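You operate a simulated robot arm through the tools that you are given. There is no shell and no other tool.

The job below is to be done with a simulated robot arm. You get a single attempt, and the scene is never put back.

Task
Unfold the chart, dab the patch blue and lay it on the chart's blank corner.
Fine: the blue pad, dye from the orange bowl; put the pad back.

The check looks at the end state, three seconds after you hand in, the way a careful person would. Anything else that was tipped, shoved, dropped, spilled or broken makes it a failure.

Robot
A 7-joint arm with a fingered hand, fixed in place. Base frame: the origin is on the floor under the middle of its stand, x ahead of it, y to its left, z up. Lengths are in m, angles in rad, forces in N, time in s.
It reaches about 1.333 m from its shoulder. Its first joint turns from -1.204 to 3.002 rad. Payload 5 kg.
The tool frame sits at the grasp point between the pads (the TCP): z along the fingers, y along the line on which they close. The tips reach 0.032 m beyond it. The gripper opens to 0.16 m; its body begins 0.089 m behind the TCP. The gripper is a hand of 3 fingers: y runs from the thumb to the fingers, the wrist lies at [0, 0, -0.252] in the tool frame.
Orientation is that of the tool frame in the base frame, as [roll, pitch, yaw] about the fixed x, y, z axes, in that order (R = Rz(yaw) Ry(pitch) Rx(roll)). With the fingers straight down and closing along the base's y, the tool's x points along the base's -x, its y along +y and its z along -z.

Tools
- The arm moves only by the tool jog_arm. Its argument "increments" is one flat list of numbers, 6 for each row, row after row: the shift along the tool's x, y, z in units of 300 mm (1.0 is 300 mm), then the turn, a rotation vector about the tool's x, y, z in units of 45 degrees (1.0 is 45 degrees). In form: [x, y, z, rx, ry, rz, x, y, z, rx, ry, rz, ...]. A call has 1 to 20 rows; each row is the pose to reach, as a shift and turn from the pose commanded when the call began, along the tool's axes at that moment. A call with a number of a shift or a turn outside -1 to 1 is refused whole. Rows are played at 5 a second. More than 0.05 m and 0.15 rad between two rows, and nothing of the call is played. A pose out of reach is approached as far as the arm can. The call stops where the force on the tool passes 70 N (or 10 N more than at its start, if that is more) or the arm is blocked; 0.2 s more then pass. In this call time passes only in rows, and 0.2 s behind the last. The reply holds the time, the measured pose of the TCP, the force on the tool along the base axes, the opening and the grip force, in the units named above and with some noise, with the torque about the TCP (base axes, N m) and any sound that the robot's microphone picked up, and new pictures: "views" is both (left out), scene, wrist or none.
- Cameras (640 x 400 px; columns grow to the right, rows downward): "scene" is fixed at [0.4064, -0.4978, 1.4605]; the picture's right is [0.67, -0.74, 0.00], its down [-0.33, -0.30, -0.89] and it looks along [0.66, 0.60, -0.45] (base axes); focal length 344 px, centre (320, 200). "wrist" rides on the gripper at [0.065, -0.004, -0.116] in the tool frame; the picture's right is [0.06, 1.00, 0.00], its down [-0.87, 0.05, -0.49] and it looks along [-0.49, 0.03, 0.87] (tool axes); focal length 261 px, centre (320, 200). There is no depth. A picture from a camera that has moved, and an enlarged one, comes with that camera's place and axes in the base frame and with its lens. The place of the scene camera against the robot may be out by one fixed shift of up to 0.025 m in any direction.
- move_column(by): slides the trunk up (or, below 0, down) by that many m; the arm rides with it, the base frame stays. It gives what a move gives, with no picture.
- finger_targets(finger1, finger2, thumb_bend): sets how far each is bent, from 0 (flat) to 1 (curled in); at 0.3 the hand is open as for a grip, at 0.7 the pads meet at the TCP. One left out holds its place. A second passes; each finger stops where it meets its share of the squeeze, and holds until it gets a number again. It is the only way to open and close the hand. It gives what a move gives, with no picture; readings hold the bend of each and the force on the fingers (four entries, about 0 where the hand has none), thumb and palm.
- enlarge(camera, box): a new picture of the part [left, top, right, bottom] of that camera's present view, enlarged. No time passes.
- hand_in(): hands the job in; it is judged then, once.

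Nothing tells you positions but the pictures and the camera data. Unless the task says otherwise, let go and move clear before handing in.

The tools are called after "Call:" as a command line: name --argument value ..., lists and objects as JSON in quotes. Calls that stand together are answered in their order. jog_arm: Moves the arm, as the interface text tells. Its arguments: {"type":"object","properties":{"increments":{"type":"array"},"views":{"type":"string","enum":["both","scene","wrist","none"]}},"required":["increments"]} The other tools are called the same way: move_column (by) moves the trunk up or down; finger_targets (finger1, finger2, thumb_bend) moves the fingers one by one; enlarge (camera, box) takes an enlarged picture of a part of a camera's view; hand_in () hands the job in.

At the start:

```text
clock: 0.0
eef_pos: [0.691, -0.0393, 1.208]
ee_rot: [-3.14, 0.0, 3.142]
force: [-0.5, -0.3, 0.6]
torque: [0.02, 0.02, 0.01]
finger_gap: 0.1599
grip_force: 0.1
shape: jaw
bend: [0.3, 0.3, 0.3]
finger forces: [0.1, 0.1, 0.0, 0.1, 0.0, 0.0]
trunk travel left (down, up): [-0.825, 0.115]
```

scene: 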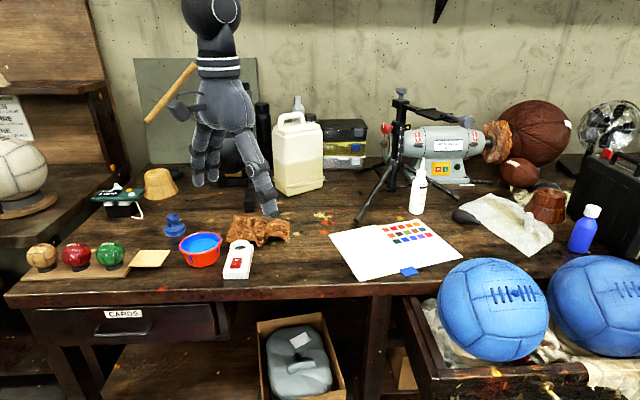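
wrist: 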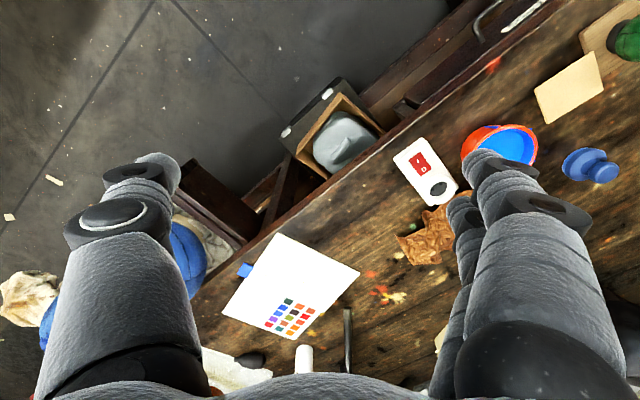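

I see a bench with a folded white chart with a blue tab, an orange bowl holding blue dye, a blue knobbed pad beside it, and a cream patch near three coloured balls. I'll look closer before I move anything.

Call:
enlarge --camera "scene" --box '[310, 200, 490, 300]'

Call:
enlarge --camera "scene" --box '[10, 190, 300, 300]'

Call:
enlarge --camera "wrist" --box '[200, 220, 380, 350]'

Call:
enlarge --camera "wrist" --box '[380, 0, 640, 250]'

```text
3.56 times, centred on (400, 250) of scene
camera zoom: at [0.4064, -0.4978, 1.4605], right [0.67, -0.74, 0.0], down [-0.33, -0.3, -0.89], along [0.66, 0.6, -0.45], focal length 1222 px, centre (36, 22)
```

zoom: 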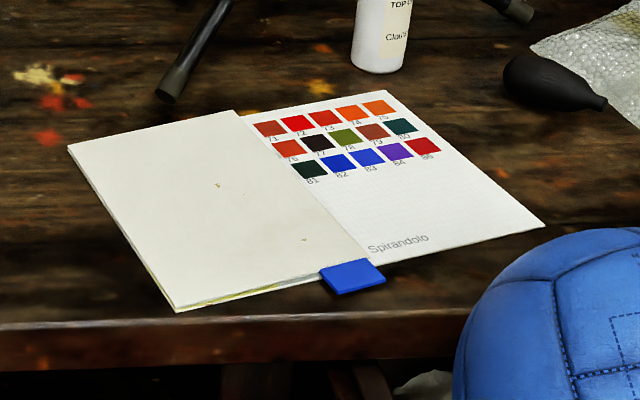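

```text
2.21 times, centred on (155, 245) of scene
camera zoom: at [0.4064, -0.4978, 1.4605], right [0.67, -0.74, 0.0], down [-0.33, -0.3, -0.89], along [0.66, 0.6, -0.45], focal length 758 px, centre (684, 101)
```

zoom: 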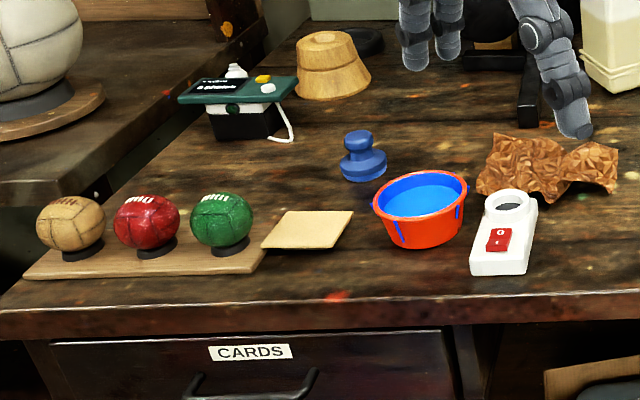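

```text
3.08 times, centred on (290, 285) of wrist
camera zoom: at [0.6269, -0.0437, 1.3246], right [-0.06, 1.0, 0.0], down [0.87, 0.05, 0.49], along [0.49, 0.03, -0.87], focal length 802 px, centre (412, -62)
```

zoom: 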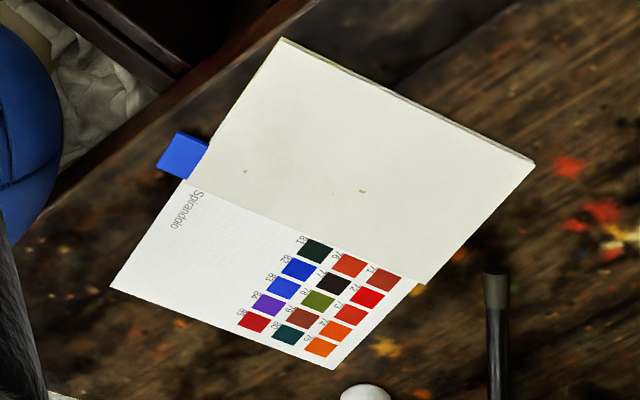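

```text
1.60 times, centred on (510, 125) of wrist
camera zoom: at [0.6269, -0.0437, 1.3246], right [-0.06, 1.0, 0.0], down [0.87, 0.05, 0.49], along [0.49, 0.03, -0.87], focal length 417 px, centre (16, 320)
```

zoom: 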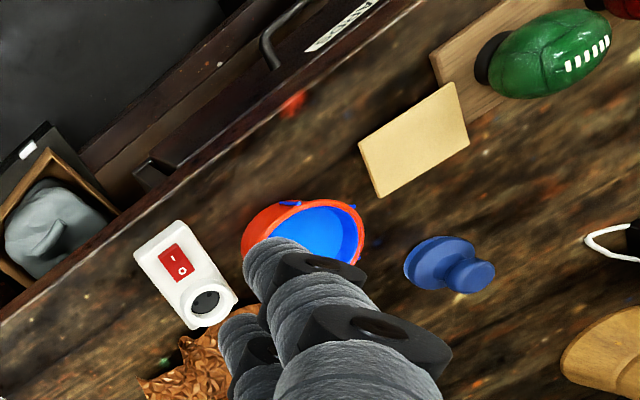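

The chart seems to be two layers on the left, with the blue tab at the near edge. I need to know where it hinges, so I'll enlarge it and the other items further.

Call:
enlarge --camera "scene" --box '[340, 245, 430, 300]'

Call:
enlarge --camera "scene" --box '[320, 215, 400, 265]'

Call:
enlarge --camera "scene" --box '[110, 200, 230, 280]'

Call:
enlarge --camera "wrist" --box '[220, 230, 290, 280]'

```text
7.11 times, centred on (385, 272) of scene
camera zoom: at [0.4064, -0.4978, 1.4605], right [0.67, -0.74, 0.0], down [-0.33, -0.3, -0.89], along [0.66, 0.6, -0.45], focal length 2444 px, centre (-142, -316)
```

zoom: 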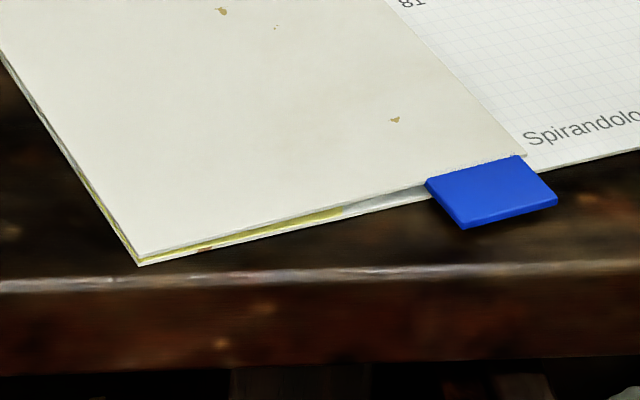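

```text
8.00 times, centred on (360, 240) of scene
camera zoom: at [0.4064, -0.4978, 1.4605], right [0.67, -0.74, 0.0], down [-0.33, -0.3, -0.89], along [0.66, 0.6, -0.45], focal length 2749 px, centre (0, -120)
```

zoom: 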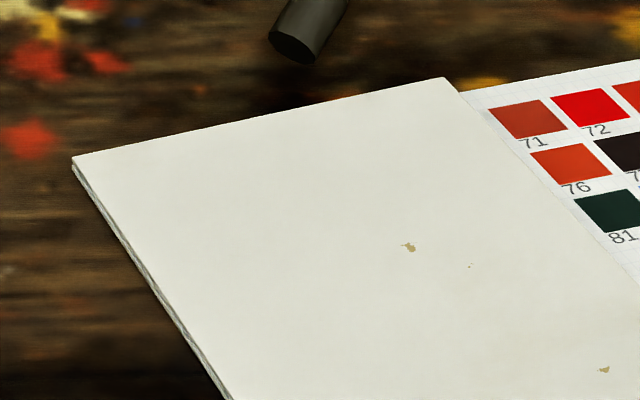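

```text
5.00 times, centred on (170, 240) of scene
camera zoom: at [0.4064, -0.4978, 1.4605], right [0.67, -0.74, 0.0], down [-0.33, -0.3, -0.89], along [0.66, 0.6, -0.45], focal length 1718 px, centre (1070, 0)
```

zoom: 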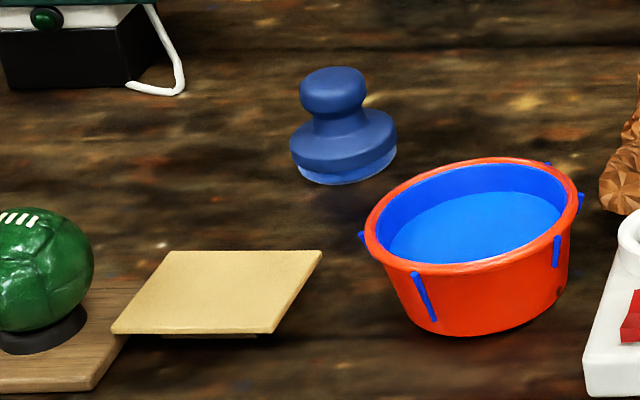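

```text
8.00 times, centred on (255, 255) of wrist
camera zoom: at [0.6269, -0.0437, 1.3246], right [-0.06, 1.0, 0.0], down [0.87, 0.05, 0.49], along [0.49, 0.03, -0.87], focal length 2085 px, centre (840, -240)
```

zoom: 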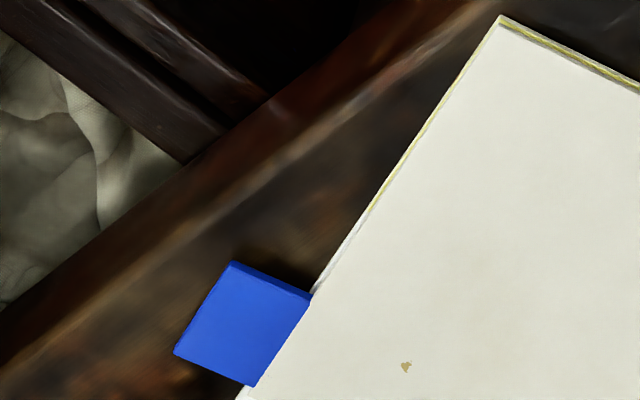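

The wrist camera gives better geometry, so I'll move the hand over the chart and look down at it from a safe height.

Call:
jog_arm --increments '[-0.14, 0, 0, 0, 0, 0, -0.28, -0.02, 0, 0, 0, 0, -0.42, -0.04, 0, 0, 0, 0, -0.56, -0.06, 0, 0, 0, 0, -0.7, -0.08, 0, 0, 0, 0, -0.84, -0.1, 0, 0, 0, 0]' --views "both"

```text
clock: 1.4
eef_pos: [0.9435, -0.0678, 1.204]
ee_rot: [-3.14, 0.0, 3.139]
force: [-0.7, -0.2, 0.5]
torque: [0.01, 0.05, 0.03]
finger_gap: 0.1601
grip_force: 0.1
shape: jaw
bend: [0.3, 0.3, 0.3]
finger forces: [0.0, 0.1, 0.0, 0.0, 0.0, 0.1]
trunk travel left (down, up): [-0.825, 0.115]
camera wrist: at [0.8791, -0.0733, 1.3205], right [-0.06, 1.0, 0.0], down [0.87, 0.05, 0.49], along [0.49, 0.03, -0.87], focal length 261 px, centre (320, 200)
```

scene: 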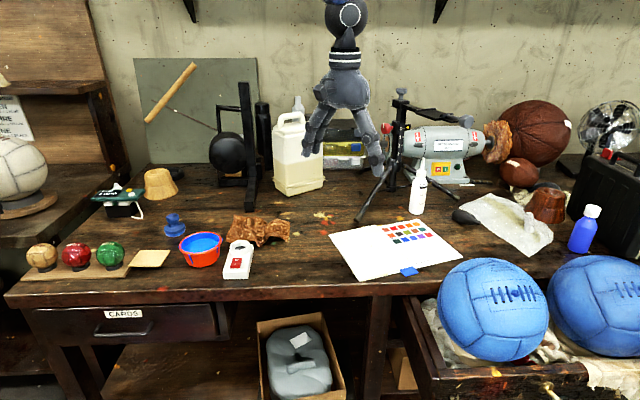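
wrist: 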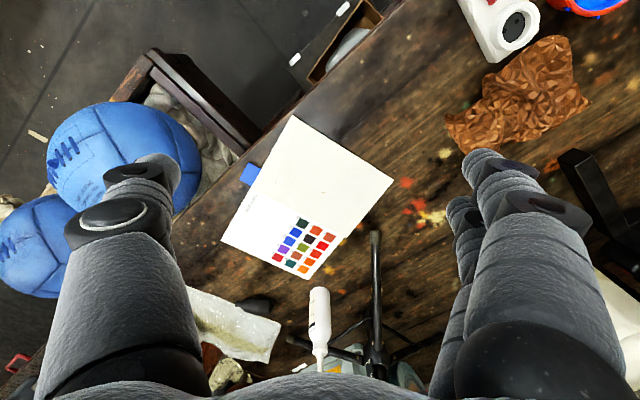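

The chart, the ball in the drawer beside it, and the crumpled paper are all in the wrist view. I'll enlarge them to measure corners and triangulate against the first view.

Call:
enlarge --camera "wrist" --box '[210, 100, 400, 290]'

Call:
enlarge --camera "wrist" --box '[225, 110, 305, 210]'

Call:
enlarge --camera "wrist" --box '[400, 0, 600, 160]'

```text
2.11 times, centred on (305, 195) of wrist
camera zoom: at [0.8791, -0.0733, 1.3205], right [-0.06, 1.0, 0.0], down [0.87, 0.05, 0.49], along [0.49, 0.03, -0.87], focal length 549 px, centre (352, 210)
```

zoom: 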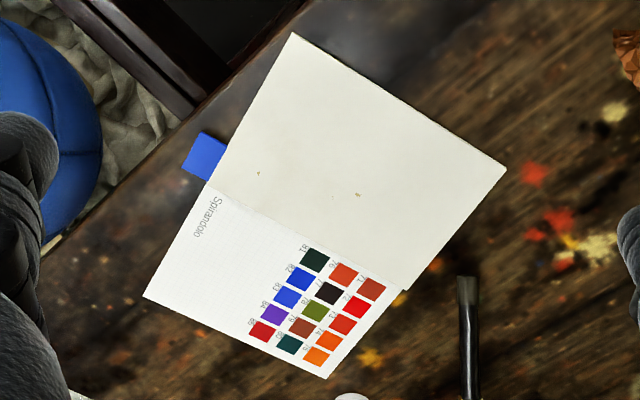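

```text
4.00 times, centred on (265, 160) of wrist
camera zoom: at [0.8791, -0.0733, 1.3205], right [-0.06, 1.0, 0.0], down [0.87, 0.05, 0.49], along [0.49, 0.03, -0.87], focal length 1043 px, centre (540, 360)
```

zoom: 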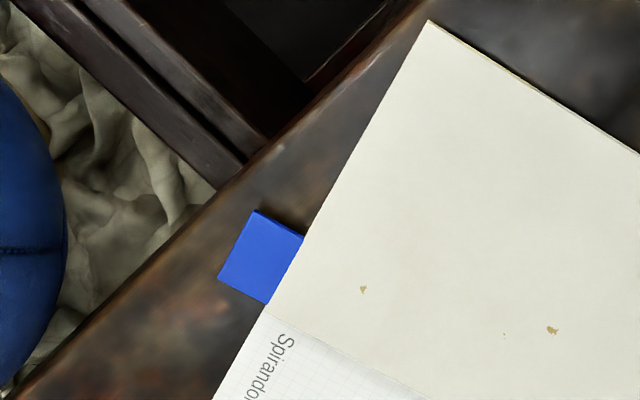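

```text
2.50 times, centred on (500, 80) of wrist
camera zoom: at [0.8791, -0.0733, 1.3205], right [-0.06, 1.0, 0.0], down [0.87, 0.05, 0.49], along [0.49, 0.03, -0.87], focal length 652 px, centre (-130, 500)
```

zoom: 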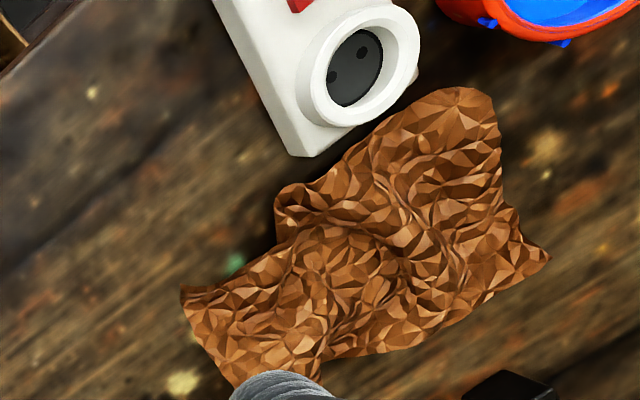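

Triangulating puts the table top near z≈0.857, the tab centre near (1.089, -0.194), and the hinge edge on the chart's left. The ball is near (1.06, -0.40). Before using the hand, I'll test the fingers in free air to see which is which and where the tips go.

Call:
finger_targets --finger1 0.6 --finger2 0.0 --thumb_bend 0.6

Call:
enlarge --camera "wrist" --box '[0, 0, 640, 400]'

Call:
enlarge --camera "scene" --box '[270, 20, 430, 220]'

```text
clock: 2.4
eef_pos: [0.943, -0.068, 1.2046]
ee_rot: [-3.14, -0.001, -3.14]
force: [0.3, -0.2, 0.1]
torque: [0.01, 0.02, -0.01]
finger_gap: 0.0482
grip_force: 0.1
shape: fingers
bend: [0.6, 0.0, 0.6]
finger forces: [0.0, 0.1, 0.0, 0.0, 0.0, 0.0]
trunk travel left (down, up): [-0.825, 0.115]
```

```text
1.00 times, centred on (320, 200) of wrist (not enlarged: the box is as wide or as high as the picture)
camera zoom: at [0.8777, -0.0735, 1.3212], right [-0.06, 1.0, 0.0], down [0.87, 0.05, 0.49], along [0.49, 0.03, -0.87], focal length 261 px, centre (320, 200)
```

zoom: 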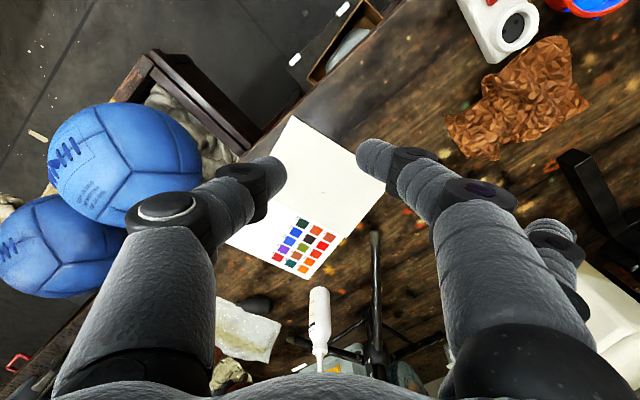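

```text
2.00 times, centred on (350, 120) of scene
camera zoom: at [0.4064, -0.4978, 1.4605], right [0.67, -0.74, 0.0], down [-0.33, -0.3, -0.89], along [0.66, 0.6, -0.45], focal length 687 px, centre (260, 360)
```

zoom: 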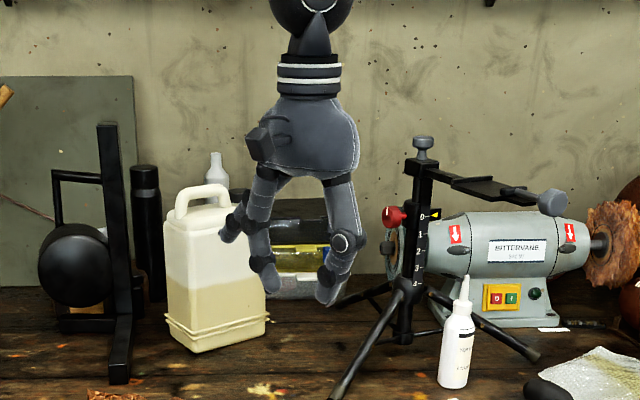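

Finger1 is on the camera side; finger2 lifts clear at bend 0, so I can pinch the tab with finger1 and the thumb. Next I'll turn the hand so it closes along the tab's width, and move above the tab.

Call:
jog_arm --increments '[-0.0608, -0.0525, 0.0417, 0, 0, -0.1694, -0.1216, -0.105, 0.0833, 0, 0, -0.3388, -0.1825, -0.1575, 0.125, 0, 0, -0.5083, -0.2433, -0.21, 0.1667, 0, 0, -0.6777]' --views "wrist"

```text
clock: 3.4
eef_pos: [1.0184, -0.1321, 1.1563]
ee_rot: [-3.141, 0.0, -2.608]
force: [0.4, 0.3, 0.3]
torque: [-0.01, 0.06, -0.03]
finger_gap: 0.048
grip_force: 0.1
shape: fingers
bend: [0.6, 0.0, 0.6]
finger forces: [0.1, 0.0, 0.0, 0.1, 0.1, 0.0]
trunk travel left (down, up): [-0.825, 0.115]
camera wrist: at [0.9632, -0.1698, 1.2733], right [-0.56, 0.83, 0.0], down [0.72, 0.49, 0.49], along [0.41, 0.28, -0.87], focal length 261 px, centre (320, 200)
```

wrist: 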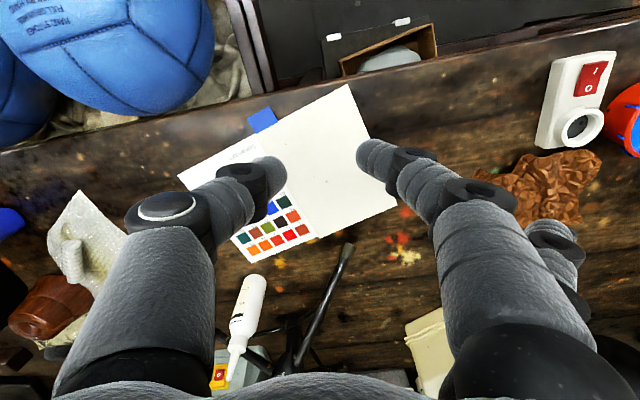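

The chart is now lined up better under the hand. I'll finish the turn and move to directly above the tab.

Call:
jog_arm --increments '[-0.0244, -0.0744, 0.08, 0, 0, -0.1694, -0.0488, -0.1487, 0.16, 0, 0, -0.3388, -0.0733, -0.2231, 0.24, 0, 0, -0.5083, -0.0977, -0.2975, 0.321, 0, 0, -0.6777]' --views "both"

```text
clock: 4.4
eef_pos: [1.089, -0.1956, 1.0605]
ee_rot: [-3.14, 0.005, -2.073]
force: [0.2, -0.4, -0.8]
torque: [0.04, 0.01, 0.03]
finger_gap: 0.0477
grip_force: 0.0
shape: fingers
bend: [0.6, 0.0, 0.6]
finger forces: [0.0, 0.1, 0.0, 0.0, 0.0, 0.1]
trunk travel left (down, up): [-0.825, 0.115]
camera wrist: at [1.0602, -0.2555, 1.1773], right [-0.9, 0.43, 0.0], down [0.37, 0.79, 0.5], along [0.21, 0.45, -0.87], focal length 261 px, centre (320, 200)
```

scene: 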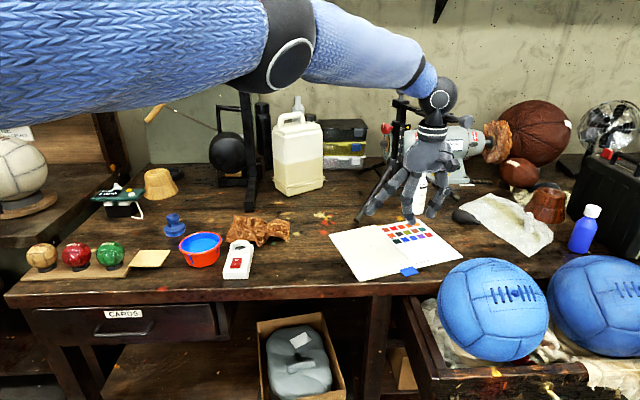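
wrist: 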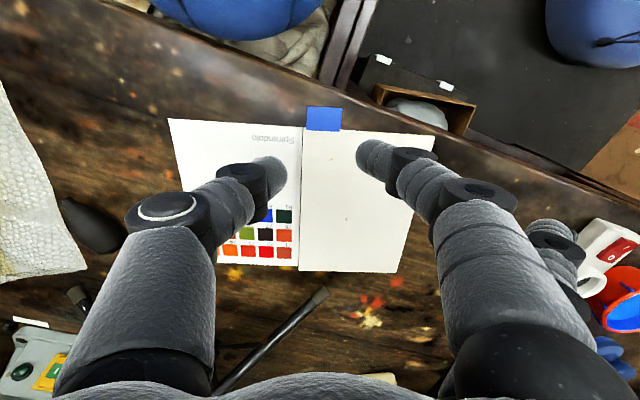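

The hand is squarely above the chart with its edges aligned in the wrist view. I'll enlarge the tab and measure where its corners sit relative to the tool.

Call:
enlarge --camera "wrist" --box '[260, 90, 450, 210]'

Call:
enlarge --camera "wrist" --box '[300, 98, 348, 138]'

Call:
enlarge --camera "scene" --box '[330, 130, 480, 290]'

```text
3.33 times, centred on (355, 150) of wrist
camera zoom: at [1.0602, -0.2555, 1.1773], right [-0.9, 0.43, 0.0], down [0.37, 0.79, 0.5], along [0.21, 0.45, -0.87], focal length 869 px, centre (203, 367)
```

zoom: 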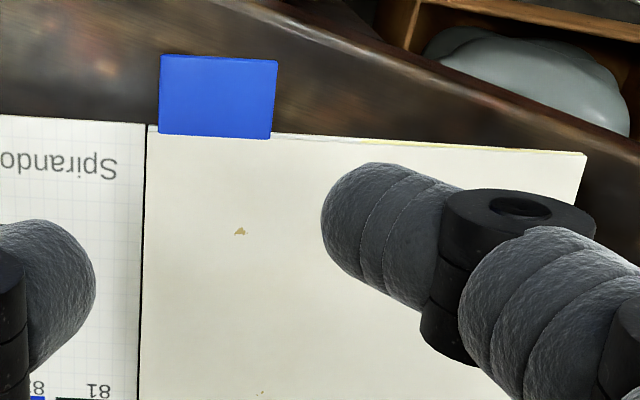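

```text
10.00 times, centred on (324, 118) of wrist
camera zoom: at [1.0602, -0.2555, 1.1773], right [-0.9, 0.43, 0.0], down [0.37, 0.79, 0.5], along [0.21, 0.45, -0.87], focal length 2606 px, centre (280, 1020)
```

zoom: 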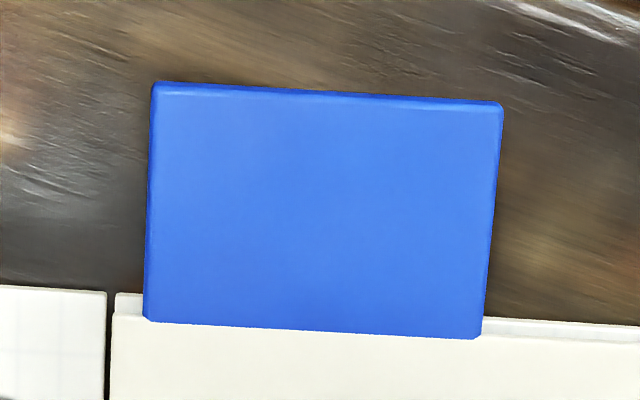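

```text
2.50 times, centred on (405, 210) of scene
camera zoom: at [0.4064, -0.4978, 1.4605], right [0.67, -0.74, 0.0], down [-0.33, -0.3, -0.89], along [0.66, 0.6, -0.45], focal length 859 px, centre (108, 175)
```

zoom: 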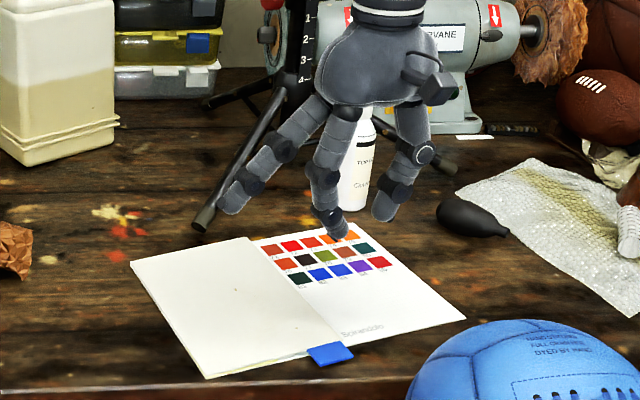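

In the tool frame the tab is about 41 mm wide (y −0.015 to +0.025) and aligned with the hand. I'll open finger1 and the thumb slightly, twist a little so they oppose each other across the tab, and come down to just above it.

Call:
finger_targets --finger1 0.48 --finger2 0.0 --thumb_bend 0.48

Call:
jog_arm --increments '[-0.004, 0.002, 0.087, 0, 0, 0.037, -0.008, 0.004, 0.174, 0, 0, 0.074, -0.0125, 0.006, 0.261, 0, 0, 0.111, -0.017, 0.008, 0.348, 0, 0, 0.148, -0.021, 0.01, 0.435, 0, 0, 0.185, -0.025, 0.0117, 0.51, 0, 0, 0.222]' --views "both"

```text
clock: 5.4
eef_pos: [1.0878, -0.1937, 1.062]
ee_rot: [-3.139, 0.003, -2.076]
force: [-0.4, -0.3, -0.4]
torque: [0.02, 0.02, -0.03]
finger_gap: 0.0948
grip_force: 0.1
shape: fingers
bend: [0.48, 0.0, 0.48]
finger forces: [0.1, 0.0, 0.0, 0.1, 0.0, 0.0]
trunk travel left (down, up): [-0.825, 0.115]
```

```text
clock: 6.8
eef_pos: [1.0713, -0.1775, 0.9129]
ee_rot: [-3.14, 0.001, -2.252]
force: [0.4, 0.9, 0.1]
torque: [-0.01, 0.03, 0.01]
finger_gap: 0.0952
grip_force: 0.0
shape: fingers
bend: [0.48, 0.0, 0.48]
finger forces: [0.1, 0.0, 0.1, 0.0, 0.1, 0.1]
out of reach, approached as far as the arm can: row 2, 3, 4, 5, 6
trunk travel left (down, up): [-0.825, 0.115]
camera wrist: at [1.0339, -0.2301, 1.0296], right [-0.81, 0.58, 0.0], down [0.51, 0.71, 0.49], along [0.29, 0.4, -0.87], focal length 261 px, centre (320, 200)
```

scene: 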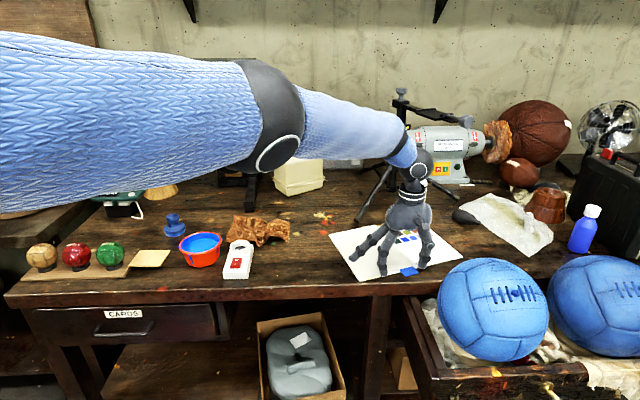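
wrist: 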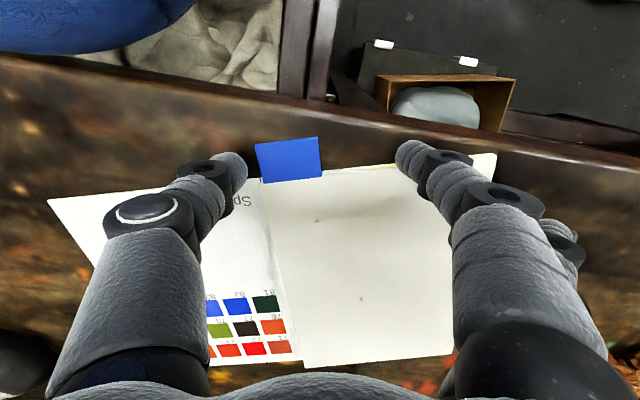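

The arm ran out of reach because the shoulder is high. I'll raise the hand straight up, then lower the trunk so the arm can reach down comfortably.

Call:
jog_arm --increments '[0, 0, -0.143, 0, 0, 0, 0, 0, -0.286, 0, 0, 0, 0, 0, -0.429, 0, 0, 0, 0, 0, -0.571, 0, 0, 0, 0, 0, -0.714, 0, 0, 0, 0, 0, -0.857, 0, 0, 0, 0, 0, -1.0, 0, 0, 0]' --views "none"

Call:
move_column --by -0.25

Call:
enlarge --camera "scene" --box '[0, 0, 640, 400]'

```text
clock: 8.4
eef_pos: [1.0695, -0.1742, 1.2131]
ee_rot: [3.141, 0.002, -2.25]
force: [-0.4, 0.2, -0.2]
torque: [0.0, -0.01, 0.0]
finger_gap: 0.0953
grip_force: 0.1
shape: fingers
bend: [0.48, 0.0, 0.48]
finger forces: [0.0, 0.0, 0.0, 0.0, 0.0, 0.0]
trunk travel left (down, up): [-0.825, 0.115]
```

```text
clock: 11.0
eef_pos: [1.0698, -0.1756, 0.9631]
ee_rot: [-3.14, -0.001, -2.251]
force: [0.3, -0.8, 0.2]
torque: [-0.01, 0.0, -0.01]
finger_gap: 0.095
grip_force: 0.1
shape: fingers
bend: [0.48, 0.0, 0.48]
finger forces: [0.0, 0.0, 0.0, 0.1, 0.0, 0.0]
trunk travel left (down, up): [-0.575, 0.365]
```

```text
1.00 times, centred on (320, 200) of scene (not enlarged: the box is as wide or as high as the picture)
camera zoom: at [0.4064, -0.4978, 1.4605], right [0.67, -0.74, 0.0], down [-0.33, -0.3, -0.89], along [0.66, 0.6, -0.45], focal length 344 px, centre (320, 200)
```

zoom: 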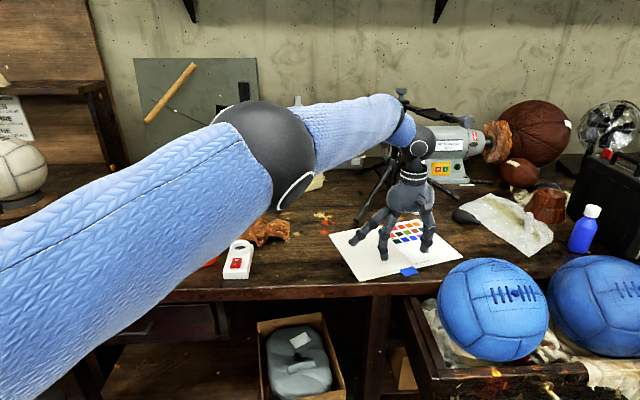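

The trunk is lower and the hand is still over the chart with better reach. I'll take a fresh wrist view to re-measure the tab.

Call:
enlarge --camera "wrist" --box '[200, 80, 440, 230]'

Call:
enlarge --camera "wrist" --box '[240, 100, 336, 160]'

```text
2.67 times, centred on (320, 155) of wrist
camera zoom: at [1.0322, -0.2289, 1.0788], right [-0.82, 0.58, 0.0], down [0.5, 0.71, 0.49], along [0.28, 0.4, -0.87], focal length 695 px, centre (320, 320)
```

zoom: 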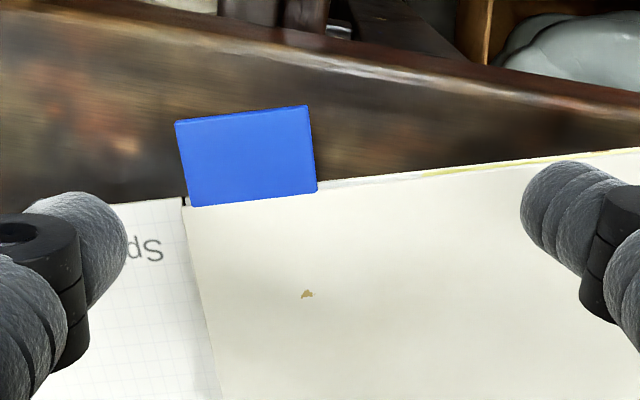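

```text
6.67 times, centred on (288, 130) of wrist
camera zoom: at [1.0322, -0.2289, 1.0788], right [-0.82, 0.58, 0.0], down [0.5, 0.71, 0.49], along [0.28, 0.4, -0.87], focal length 1738 px, centre (533, 667)
```

zoom: 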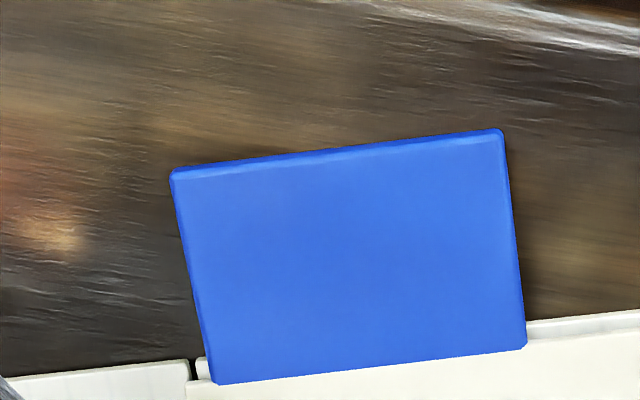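

The tab is about 23 mm to the thumb's side of the tool. I'll shift over it, come down close, and check again.

Call:
jog_arm --increments '[-0.005, -0.0261, 0.03, 0, 0, 0, -0.01, -0.0522, 0.09, 0, 0, 0, -0.0147, -0.0783, 0.15, 0, 0, 0, -0.0147, -0.0783, 0.2, 0, 0, 0]' --views "both"

Call:
enlarge --camera "wrist" --box '[220, 80, 420, 220]'

Call:
enlarge --camera "scene" --box '[340, 180, 460, 300]'

```text
clock: 12.0
eef_pos: [1.0818, -0.1803, 0.9009]
ee_rot: [3.141, 0.0, -2.252]
force: [1.1, -0.3, 0.3]
torque: [0.06, -0.03, -0.01]
finger_gap: 0.0955
grip_force: 0.0
shape: fingers
bend: [0.48, 0.0, 0.48]
finger forces: [0.1, 0.0, 0.1, 0.1, 0.1, 0.0]
out of reach, approached as far as the arm can: row 2, 3, 4
trunk travel left (down, up): [-0.575, 0.365]
camera wrist: at [1.044, -0.2346, 1.0169], right [-0.81, 0.58, 0.0], down [0.5, 0.71, 0.49], along [0.29, 0.4, -0.87], focal length 261 px, centre (320, 200)
```

scene: 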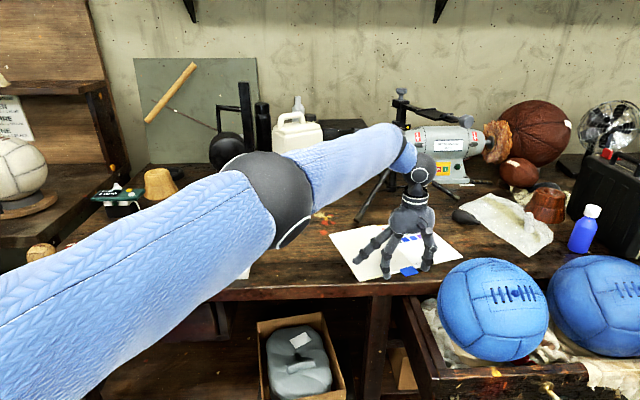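
wrist: 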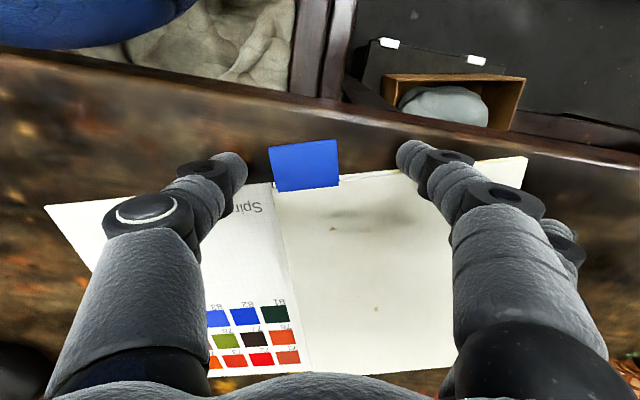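

```text
2.86 times, centred on (320, 150) of wrist
camera zoom: at [1.044, -0.2346, 1.0169], right [-0.81, 0.58, 0.0], down [0.5, 0.71, 0.49], along [0.29, 0.4, -0.87], focal length 745 px, centre (320, 343)
```

zoom: 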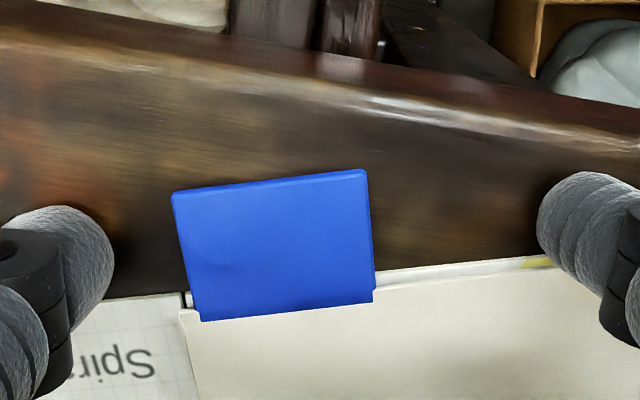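

```text
3.33 times, centred on (400, 240) of scene
camera zoom: at [0.4064, -0.4978, 1.4605], right [0.67, -0.74, 0.0], down [-0.33, -0.3, -0.89], along [0.66, 0.6, -0.45], focal length 1146 px, centre (53, 67)
```

zoom: 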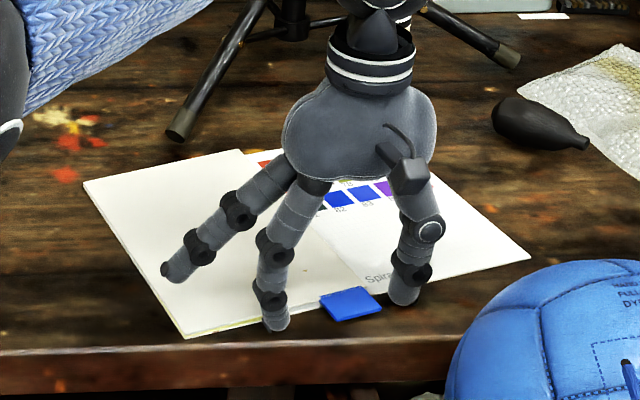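

Straight down, the hand is about 1 cm short of reach. A 4° lean toward the robot should fix that and suits the thumb sitting on the page, so I'll lean and shift over the tab.

Call:
jog_arm --increments '[0, 0, 0, 0.045, 0, 0, -0.004, -0.015, 0, 0.1, 0, 0, -0.009, -0.029, 0, 0.1, 0, 0]' --views "wrist"

Call:
enlarge --camera "wrist" --box '[220, 80, 420, 220]'

Call:
enlarge --camera "scene" --box '[360, 220, 450, 290]'

```text
clock: 12.8
eef_pos: [1.0893, -0.1835, 0.9033]
ee_rot: [-3.062, 0.002, -2.25]
force: [-5.4, -2.3, 14.8]
torque: [0.32, 1.08, 0.31]
finger_gap: 0.1045
grip_force: 9.1
shape: fingers
bend: [0.45, 0.0, 0.48]
finger forces: [18.4, 0.0, 0.1, 0.0, 0.0, 0.1]
trunk travel left (down, up): [-0.575, 0.365]
camera wrist: at [1.0441, -0.2316, 1.0201], right [-0.81, 0.58, -0.08], down [0.47, 0.73, 0.49], along [0.34, 0.36, -0.87], focal length 261 px, centre (320, 200)
```

wrist: 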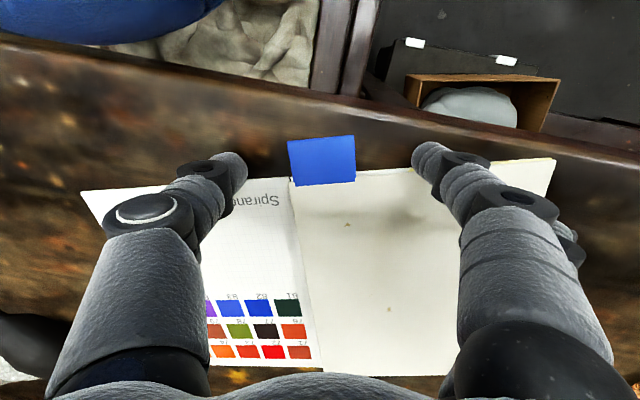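

```text
2.86 times, centred on (320, 150) of wrist
camera zoom: at [1.0441, -0.2316, 1.0201], right [-0.81, 0.58, -0.08], down [0.47, 0.73, 0.49], along [0.34, 0.36, -0.87], focal length 745 px, centre (320, 343)
```

zoom: 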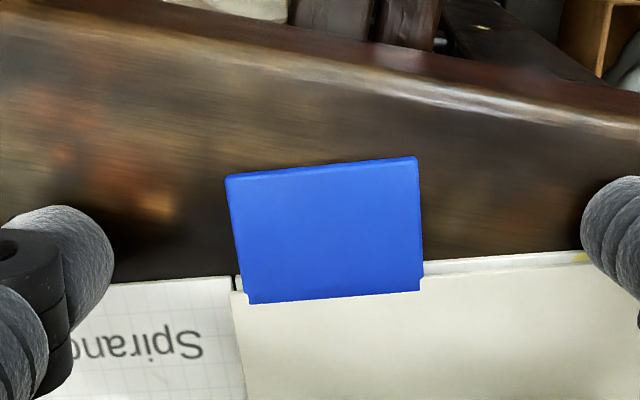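

```text
5.71 times, centred on (405, 255) of scene
camera zoom: at [0.4064, -0.4978, 1.4605], right [0.67, -0.74, 0.0], down [-0.33, -0.3, -0.89], along [0.66, 0.6, -0.45], focal length 1964 px, centre (-166, -114)
```

zoom: 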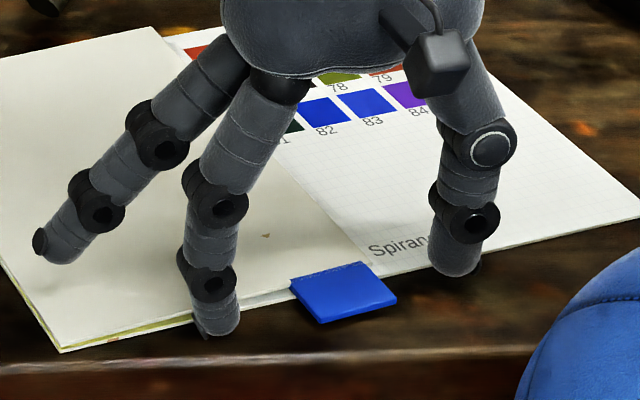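

Finger1's tip is already on the table with about 18 N, so the tips reach lower than I expected. I'll raise slightly, then close in small steps.

Call:
jog_arm --increments '[0, 0, -0.02, 0, 0, 0]' --views "none"

Call:
finger_targets --finger1 0.52 --thumb_bend 0.52

Call:
enlarge --camera "wrist" --box '[220, 80, 420, 220]'

Call:
enlarge --camera "scene" --box '[360, 220, 450, 290]'

```text
clock: 13.2
eef_pos: [1.0911, -0.1827, 0.9071]
ee_rot: [-3.062, -0.001, -2.25]
force: [-1.1, -0.5, 0.5]
torque: [0.01, 0.05, 0.06]
finger_gap: 0.0975
grip_force: 0.8
shape: fingers
bend: [0.47, 0.0, 0.48]
finger forces: [1.6, 0.0, 0.0, 0.0, 0.0, 0.0]
trunk travel left (down, up): [-0.575, 0.365]
```

```text
clock: 14.2
eef_pos: [1.0916, -0.1822, 0.9069]
ee_rot: [-3.062, 0.0, -2.253]
force: [0.3, 0.3, 0.3]
torque: [-0.01, 0.03, 0.0]
finger_gap: 0.0798
grip_force: 0.2
shape: fingers
bend: [0.52, 0.0, 0.52]
finger forces: [0.0, 0.0, 0.1, 0.0, 0.0, 0.0]
trunk travel left (down, up): [-0.575, 0.365]
```

```text
2.86 times, centred on (320, 150) of wrist
camera zoom: at [1.0455, -0.231, 1.0235], right [-0.81, 0.58, -0.08], down [0.47, 0.73, 0.49], along [0.34, 0.36, -0.87], focal length 745 px, centre (320, 343)
```

zoom: 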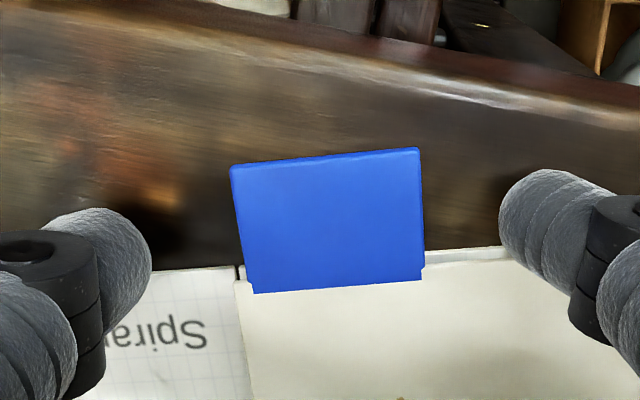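

```text
5.71 times, centred on (405, 255) of scene
camera zoom: at [0.4064, -0.4978, 1.4605], right [0.67, -0.74, 0.0], down [-0.33, -0.3, -0.89], along [0.66, 0.6, -0.45], focal length 1964 px, centre (-166, -114)
```

zoom: 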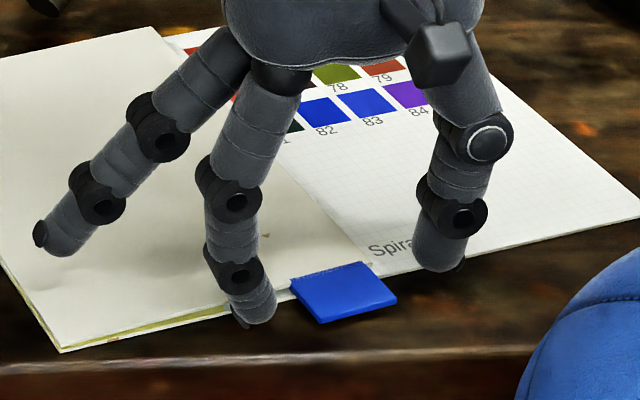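

Both tips straddle the tab and clear the flap edge by several millimetres. I'll close a bit more and lower in small steps until the tips just touch down.

Call:
finger_targets --finger1 0.55 --thumb_bend 0.55

Call:
jog_arm --increments '[0, 0, 0.008, 0, 0, 0, 0, 0, 0.016, 0, 0, 0]' --views "none"

Call:
jog_arm --increments '[0, 0, 0.008, 0, 0, 0]' --views "wrist"

Call:
enlarge --camera "scene" --box '[360, 220, 450, 290]'

```text
clock: 15.2
eef_pos: [1.0902, -0.183, 0.9069]
ee_rot: [-3.063, 0.001, -2.252]
force: [-0.2, 0.4, 0.9]
torque: [0.0, -0.01, -0.01]
finger_gap: 0.068
grip_force: 0.0
shape: fingers
bend: [0.55, 0.0, 0.55]
finger forces: [0.0, 0.1, 0.0, 0.1, 0.0, 0.0]
trunk travel left (down, up): [-0.575, 0.365]
```

```text
clock: 15.8
eef_pos: [1.0908, -0.1839, 0.9034]
ee_rot: [-3.063, 0.0, -2.252]
force: [-2.6, -0.6, 8.6]
torque: [0.08, 0.43, 0.0]
finger_gap: 0.0682
grip_force: 4.4
shape: fingers
bend: [0.55, 0.0, 0.55]
finger forces: [8.1, 0.1, 0.0, 0.1, 0.1, 0.0]
trunk travel left (down, up): [-0.575, 0.365]
```

```text
clock: 16.2
eef_pos: [1.0911, -0.1836, 0.9024]
ee_rot: [-3.062, 0.002, -2.251]
force: [-3.0, 0.7, 19.1]
torque: [0.28, 0.9, 0.01]
finger_gap: 0.0679
grip_force: 9.4
shape: fingers
bend: [0.57, 0.0, 0.55]
finger forces: [18.8, 0.0, 0.1, 0.1, 0.1, 0.0]
trunk travel left (down, up): [-0.575, 0.365]
camera wrist: at [1.0458, -0.2315, 1.0192], right [-0.81, 0.58, -0.08], down [0.47, 0.73, 0.49], along [0.34, 0.36, -0.87], focal length 261 px, centre (320, 200)
```

wrist: 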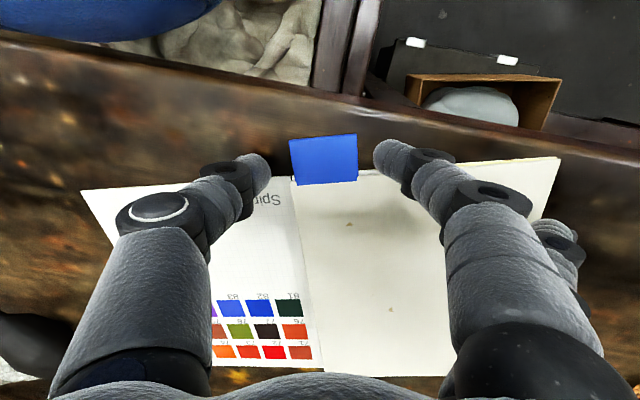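

```text
5.71 times, centred on (405, 255) of scene
camera zoom: at [0.4064, -0.4978, 1.4605], right [0.67, -0.74, 0.0], down [-0.33, -0.3, -0.89], along [0.66, 0.6, -0.45], focal length 1964 px, centre (-166, -114)
```

zoom: 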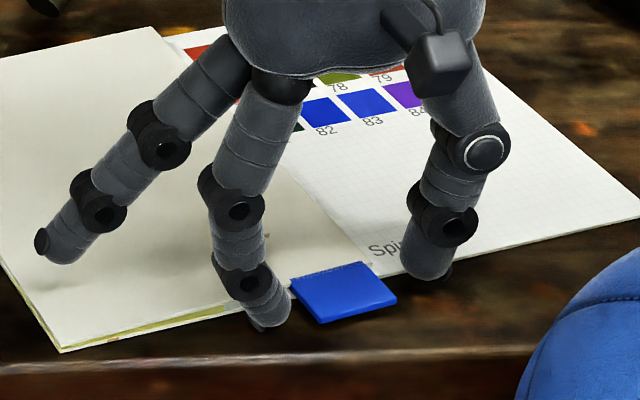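

Finger1 is lightly on the table and the thumb is 1–2 mm above the page. I'll raise a touch, close nearly onto the tab, and settle down again before squeezing.

Call:
jog_arm --increments '[0, 0, -0.01, 0, 0, 0]' --views "none"

Call:
finger_targets --finger1 0.575 --thumb_bend 0.575

Call:
jog_arm --increments '[0, 0, 0.006, 0, 0, 0]' --views "none"

Call:
jog_arm --increments '[0, 0, 0.006, 0, 0, 0]' --views "wrist"

Call:
enlarge --camera "wrist" --box '[240, 100, 400, 220]'

Call:
enlarge --camera "scene" --box '[370, 230, 450, 290]'

```text
clock: 16.6
eef_pos: [1.0908, -0.1837, 0.9032]
ee_rot: [-3.064, 0.0, -2.248]
force: [-1.1, 2.1, 9.8]
torque: [0.25, 0.41, -0.05]
finger_gap: 0.0671
grip_force: 5.1
shape: fingers
bend: [0.57, 0.0, 0.55]
finger forces: [10.4, 0.0, 0.0, 0.0, 0.0, 0.0]
trunk travel left (down, up): [-0.575, 0.365]
```

```text
clock: 17.6
eef_pos: [1.0907, -0.1833, 0.903]
ee_rot: [-3.062, 0.002, -2.252]
force: [-2.2, 3.4, 8.6]
torque: [0.28, 0.4, -0.09]
finger_gap: 0.0634
grip_force: 4.0
shape: fingers
bend: [0.56, 0.0, 0.57]
finger forces: [8.2, 0.0, 0.0, 0.0, 0.0, 0.0]
trunk travel left (down, up): [-0.575, 0.365]
```

```text
clock: 18.0
eef_pos: [1.0902, -0.1826, 0.9021]
ee_rot: [-3.062, 0.0, -2.251]
force: [-1.9, 2.1, 12.1]
torque: [0.29, 0.6, -0.06]
finger_gap: 0.0629
grip_force: 6.5
shape: fingers
bend: [0.57, 0.0, 0.57]
finger forces: [13.3, 0.0, 0.0, 0.1, 0.1, 0.0]
trunk travel left (down, up): [-0.575, 0.365]
```

```text
clock: 18.4
eef_pos: [1.0901, -0.183, 0.9031]
ee_rot: [-3.06, 0.001, -2.25]
force: [-3.9, 4.1, 21.6]
torque: [0.39, 0.97, -0.08]
finger_gap: 0.0628
grip_force: 10.4
shape: fingers
bend: [0.58, 0.0, 0.57]
finger forces: [21.6, 0.1, 0.0, 0.1, 0.1, 0.0]
trunk travel left (down, up): [-0.575, 0.365]
camera wrist: at [1.0447, -0.2307, 1.0187], right [-0.81, 0.58, -0.08], down [0.47, 0.73, 0.49], along [0.34, 0.36, -0.87], focal length 261 px, centre (320, 200)
```

wrist: 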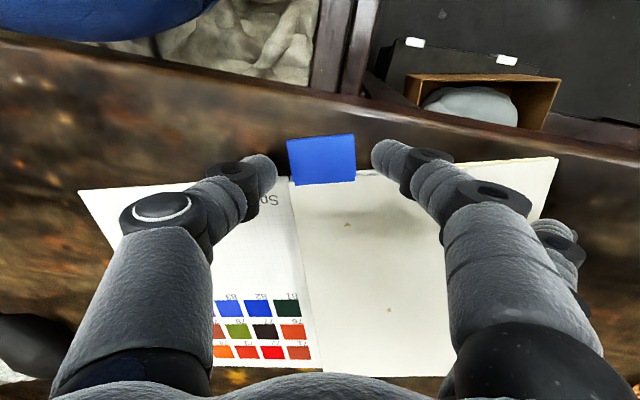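

```text
3.33 times, centred on (320, 160) of wrist
camera zoom: at [1.0447, -0.2307, 1.0187], right [-0.81, 0.58, -0.08], down [0.47, 0.73, 0.49], along [0.34, 0.36, -0.87], focal length 869 px, centre (320, 333)
```

zoom: 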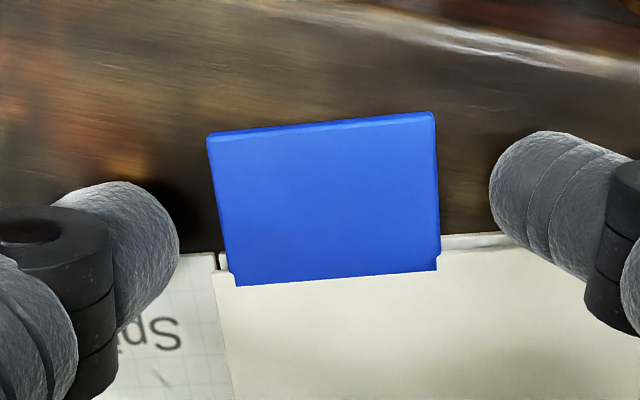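

```text
6.67 times, centred on (410, 260) of scene
camera zoom: at [0.4064, -0.4978, 1.4605], right [0.67, -0.74, 0.0], down [-0.33, -0.3, -0.89], along [0.66, 0.6, -0.45], focal length 2291 px, centre (-280, -200)
```

zoom: 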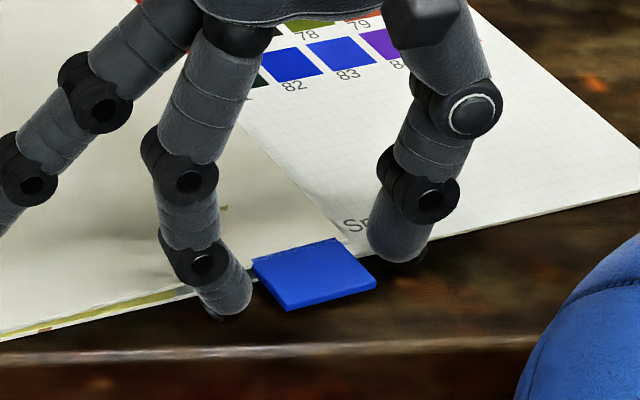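

Finger1 is firm on the table beside the tab. I'll ease the pressure slightly, then close both onto the tab.

Call:
jog_arm --increments '[0, 0, -0.006, 0, 0, 0]' --views "none"

Call:
finger_targets --finger1 0.62 --thumb_bend 0.62

Call:
enlarge --camera "wrist" --box '[240, 100, 400, 220]'

Call:
enlarge --camera "scene" --box '[370, 230, 450, 290]'

```text
clock: 18.8
eef_pos: [1.0898, -0.1815, 0.9025]
ee_rot: [-3.061, 0.001, -2.25]
force: [-0.8, 5.3, 15.6]
torque: [0.44, 0.62, -0.22]
finger_gap: 0.0626
grip_force: 8.1
shape: fingers
bend: [0.59, 0.0, 0.57]
finger forces: [15.8, 0.0, 0.0, 0.0, 0.1, 0.0]
trunk travel left (down, up): [-0.575, 0.365]
```

```text
clock: 19.8
eef_pos: [1.0903, -0.1843, 0.9012]
ee_rot: [-3.063, 0.001, -2.251]
force: [-1.8, 0.4, 1.7]
torque: [0.06, 0.15, 0.02]
finger_gap: 0.0441
grip_force: 2.5
shape: fingers
bend: [0.61, 0.0, 0.62]
finger forces: [3.9, 0.0, 0.1, 0.0, 0.0, 0.1]
trunk travel left (down, up): [-0.575, 0.365]
```

```text
3.33 times, centred on (320, 160) of wrist
camera zoom: at [1.0456, -0.2318, 1.0174], right [-0.81, 0.58, -0.08], down [0.47, 0.73, 0.49], along [0.34, 0.36, -0.87], focal length 869 px, centre (320, 333)
```

zoom: 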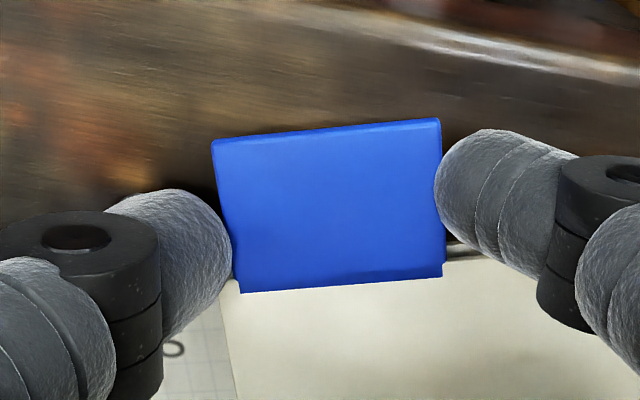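

```text
6.67 times, centred on (410, 260) of scene
camera zoom: at [0.4064, -0.4978, 1.4605], right [0.67, -0.74, 0.0], down [-0.33, -0.3, -0.89], along [0.66, 0.6, -0.45], focal length 2291 px, centre (-280, -200)
```

zoom: 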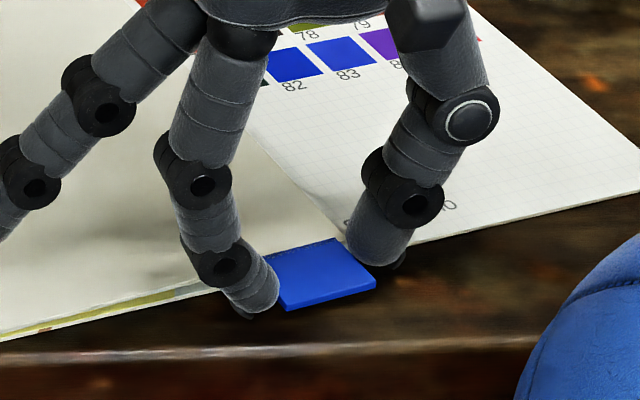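

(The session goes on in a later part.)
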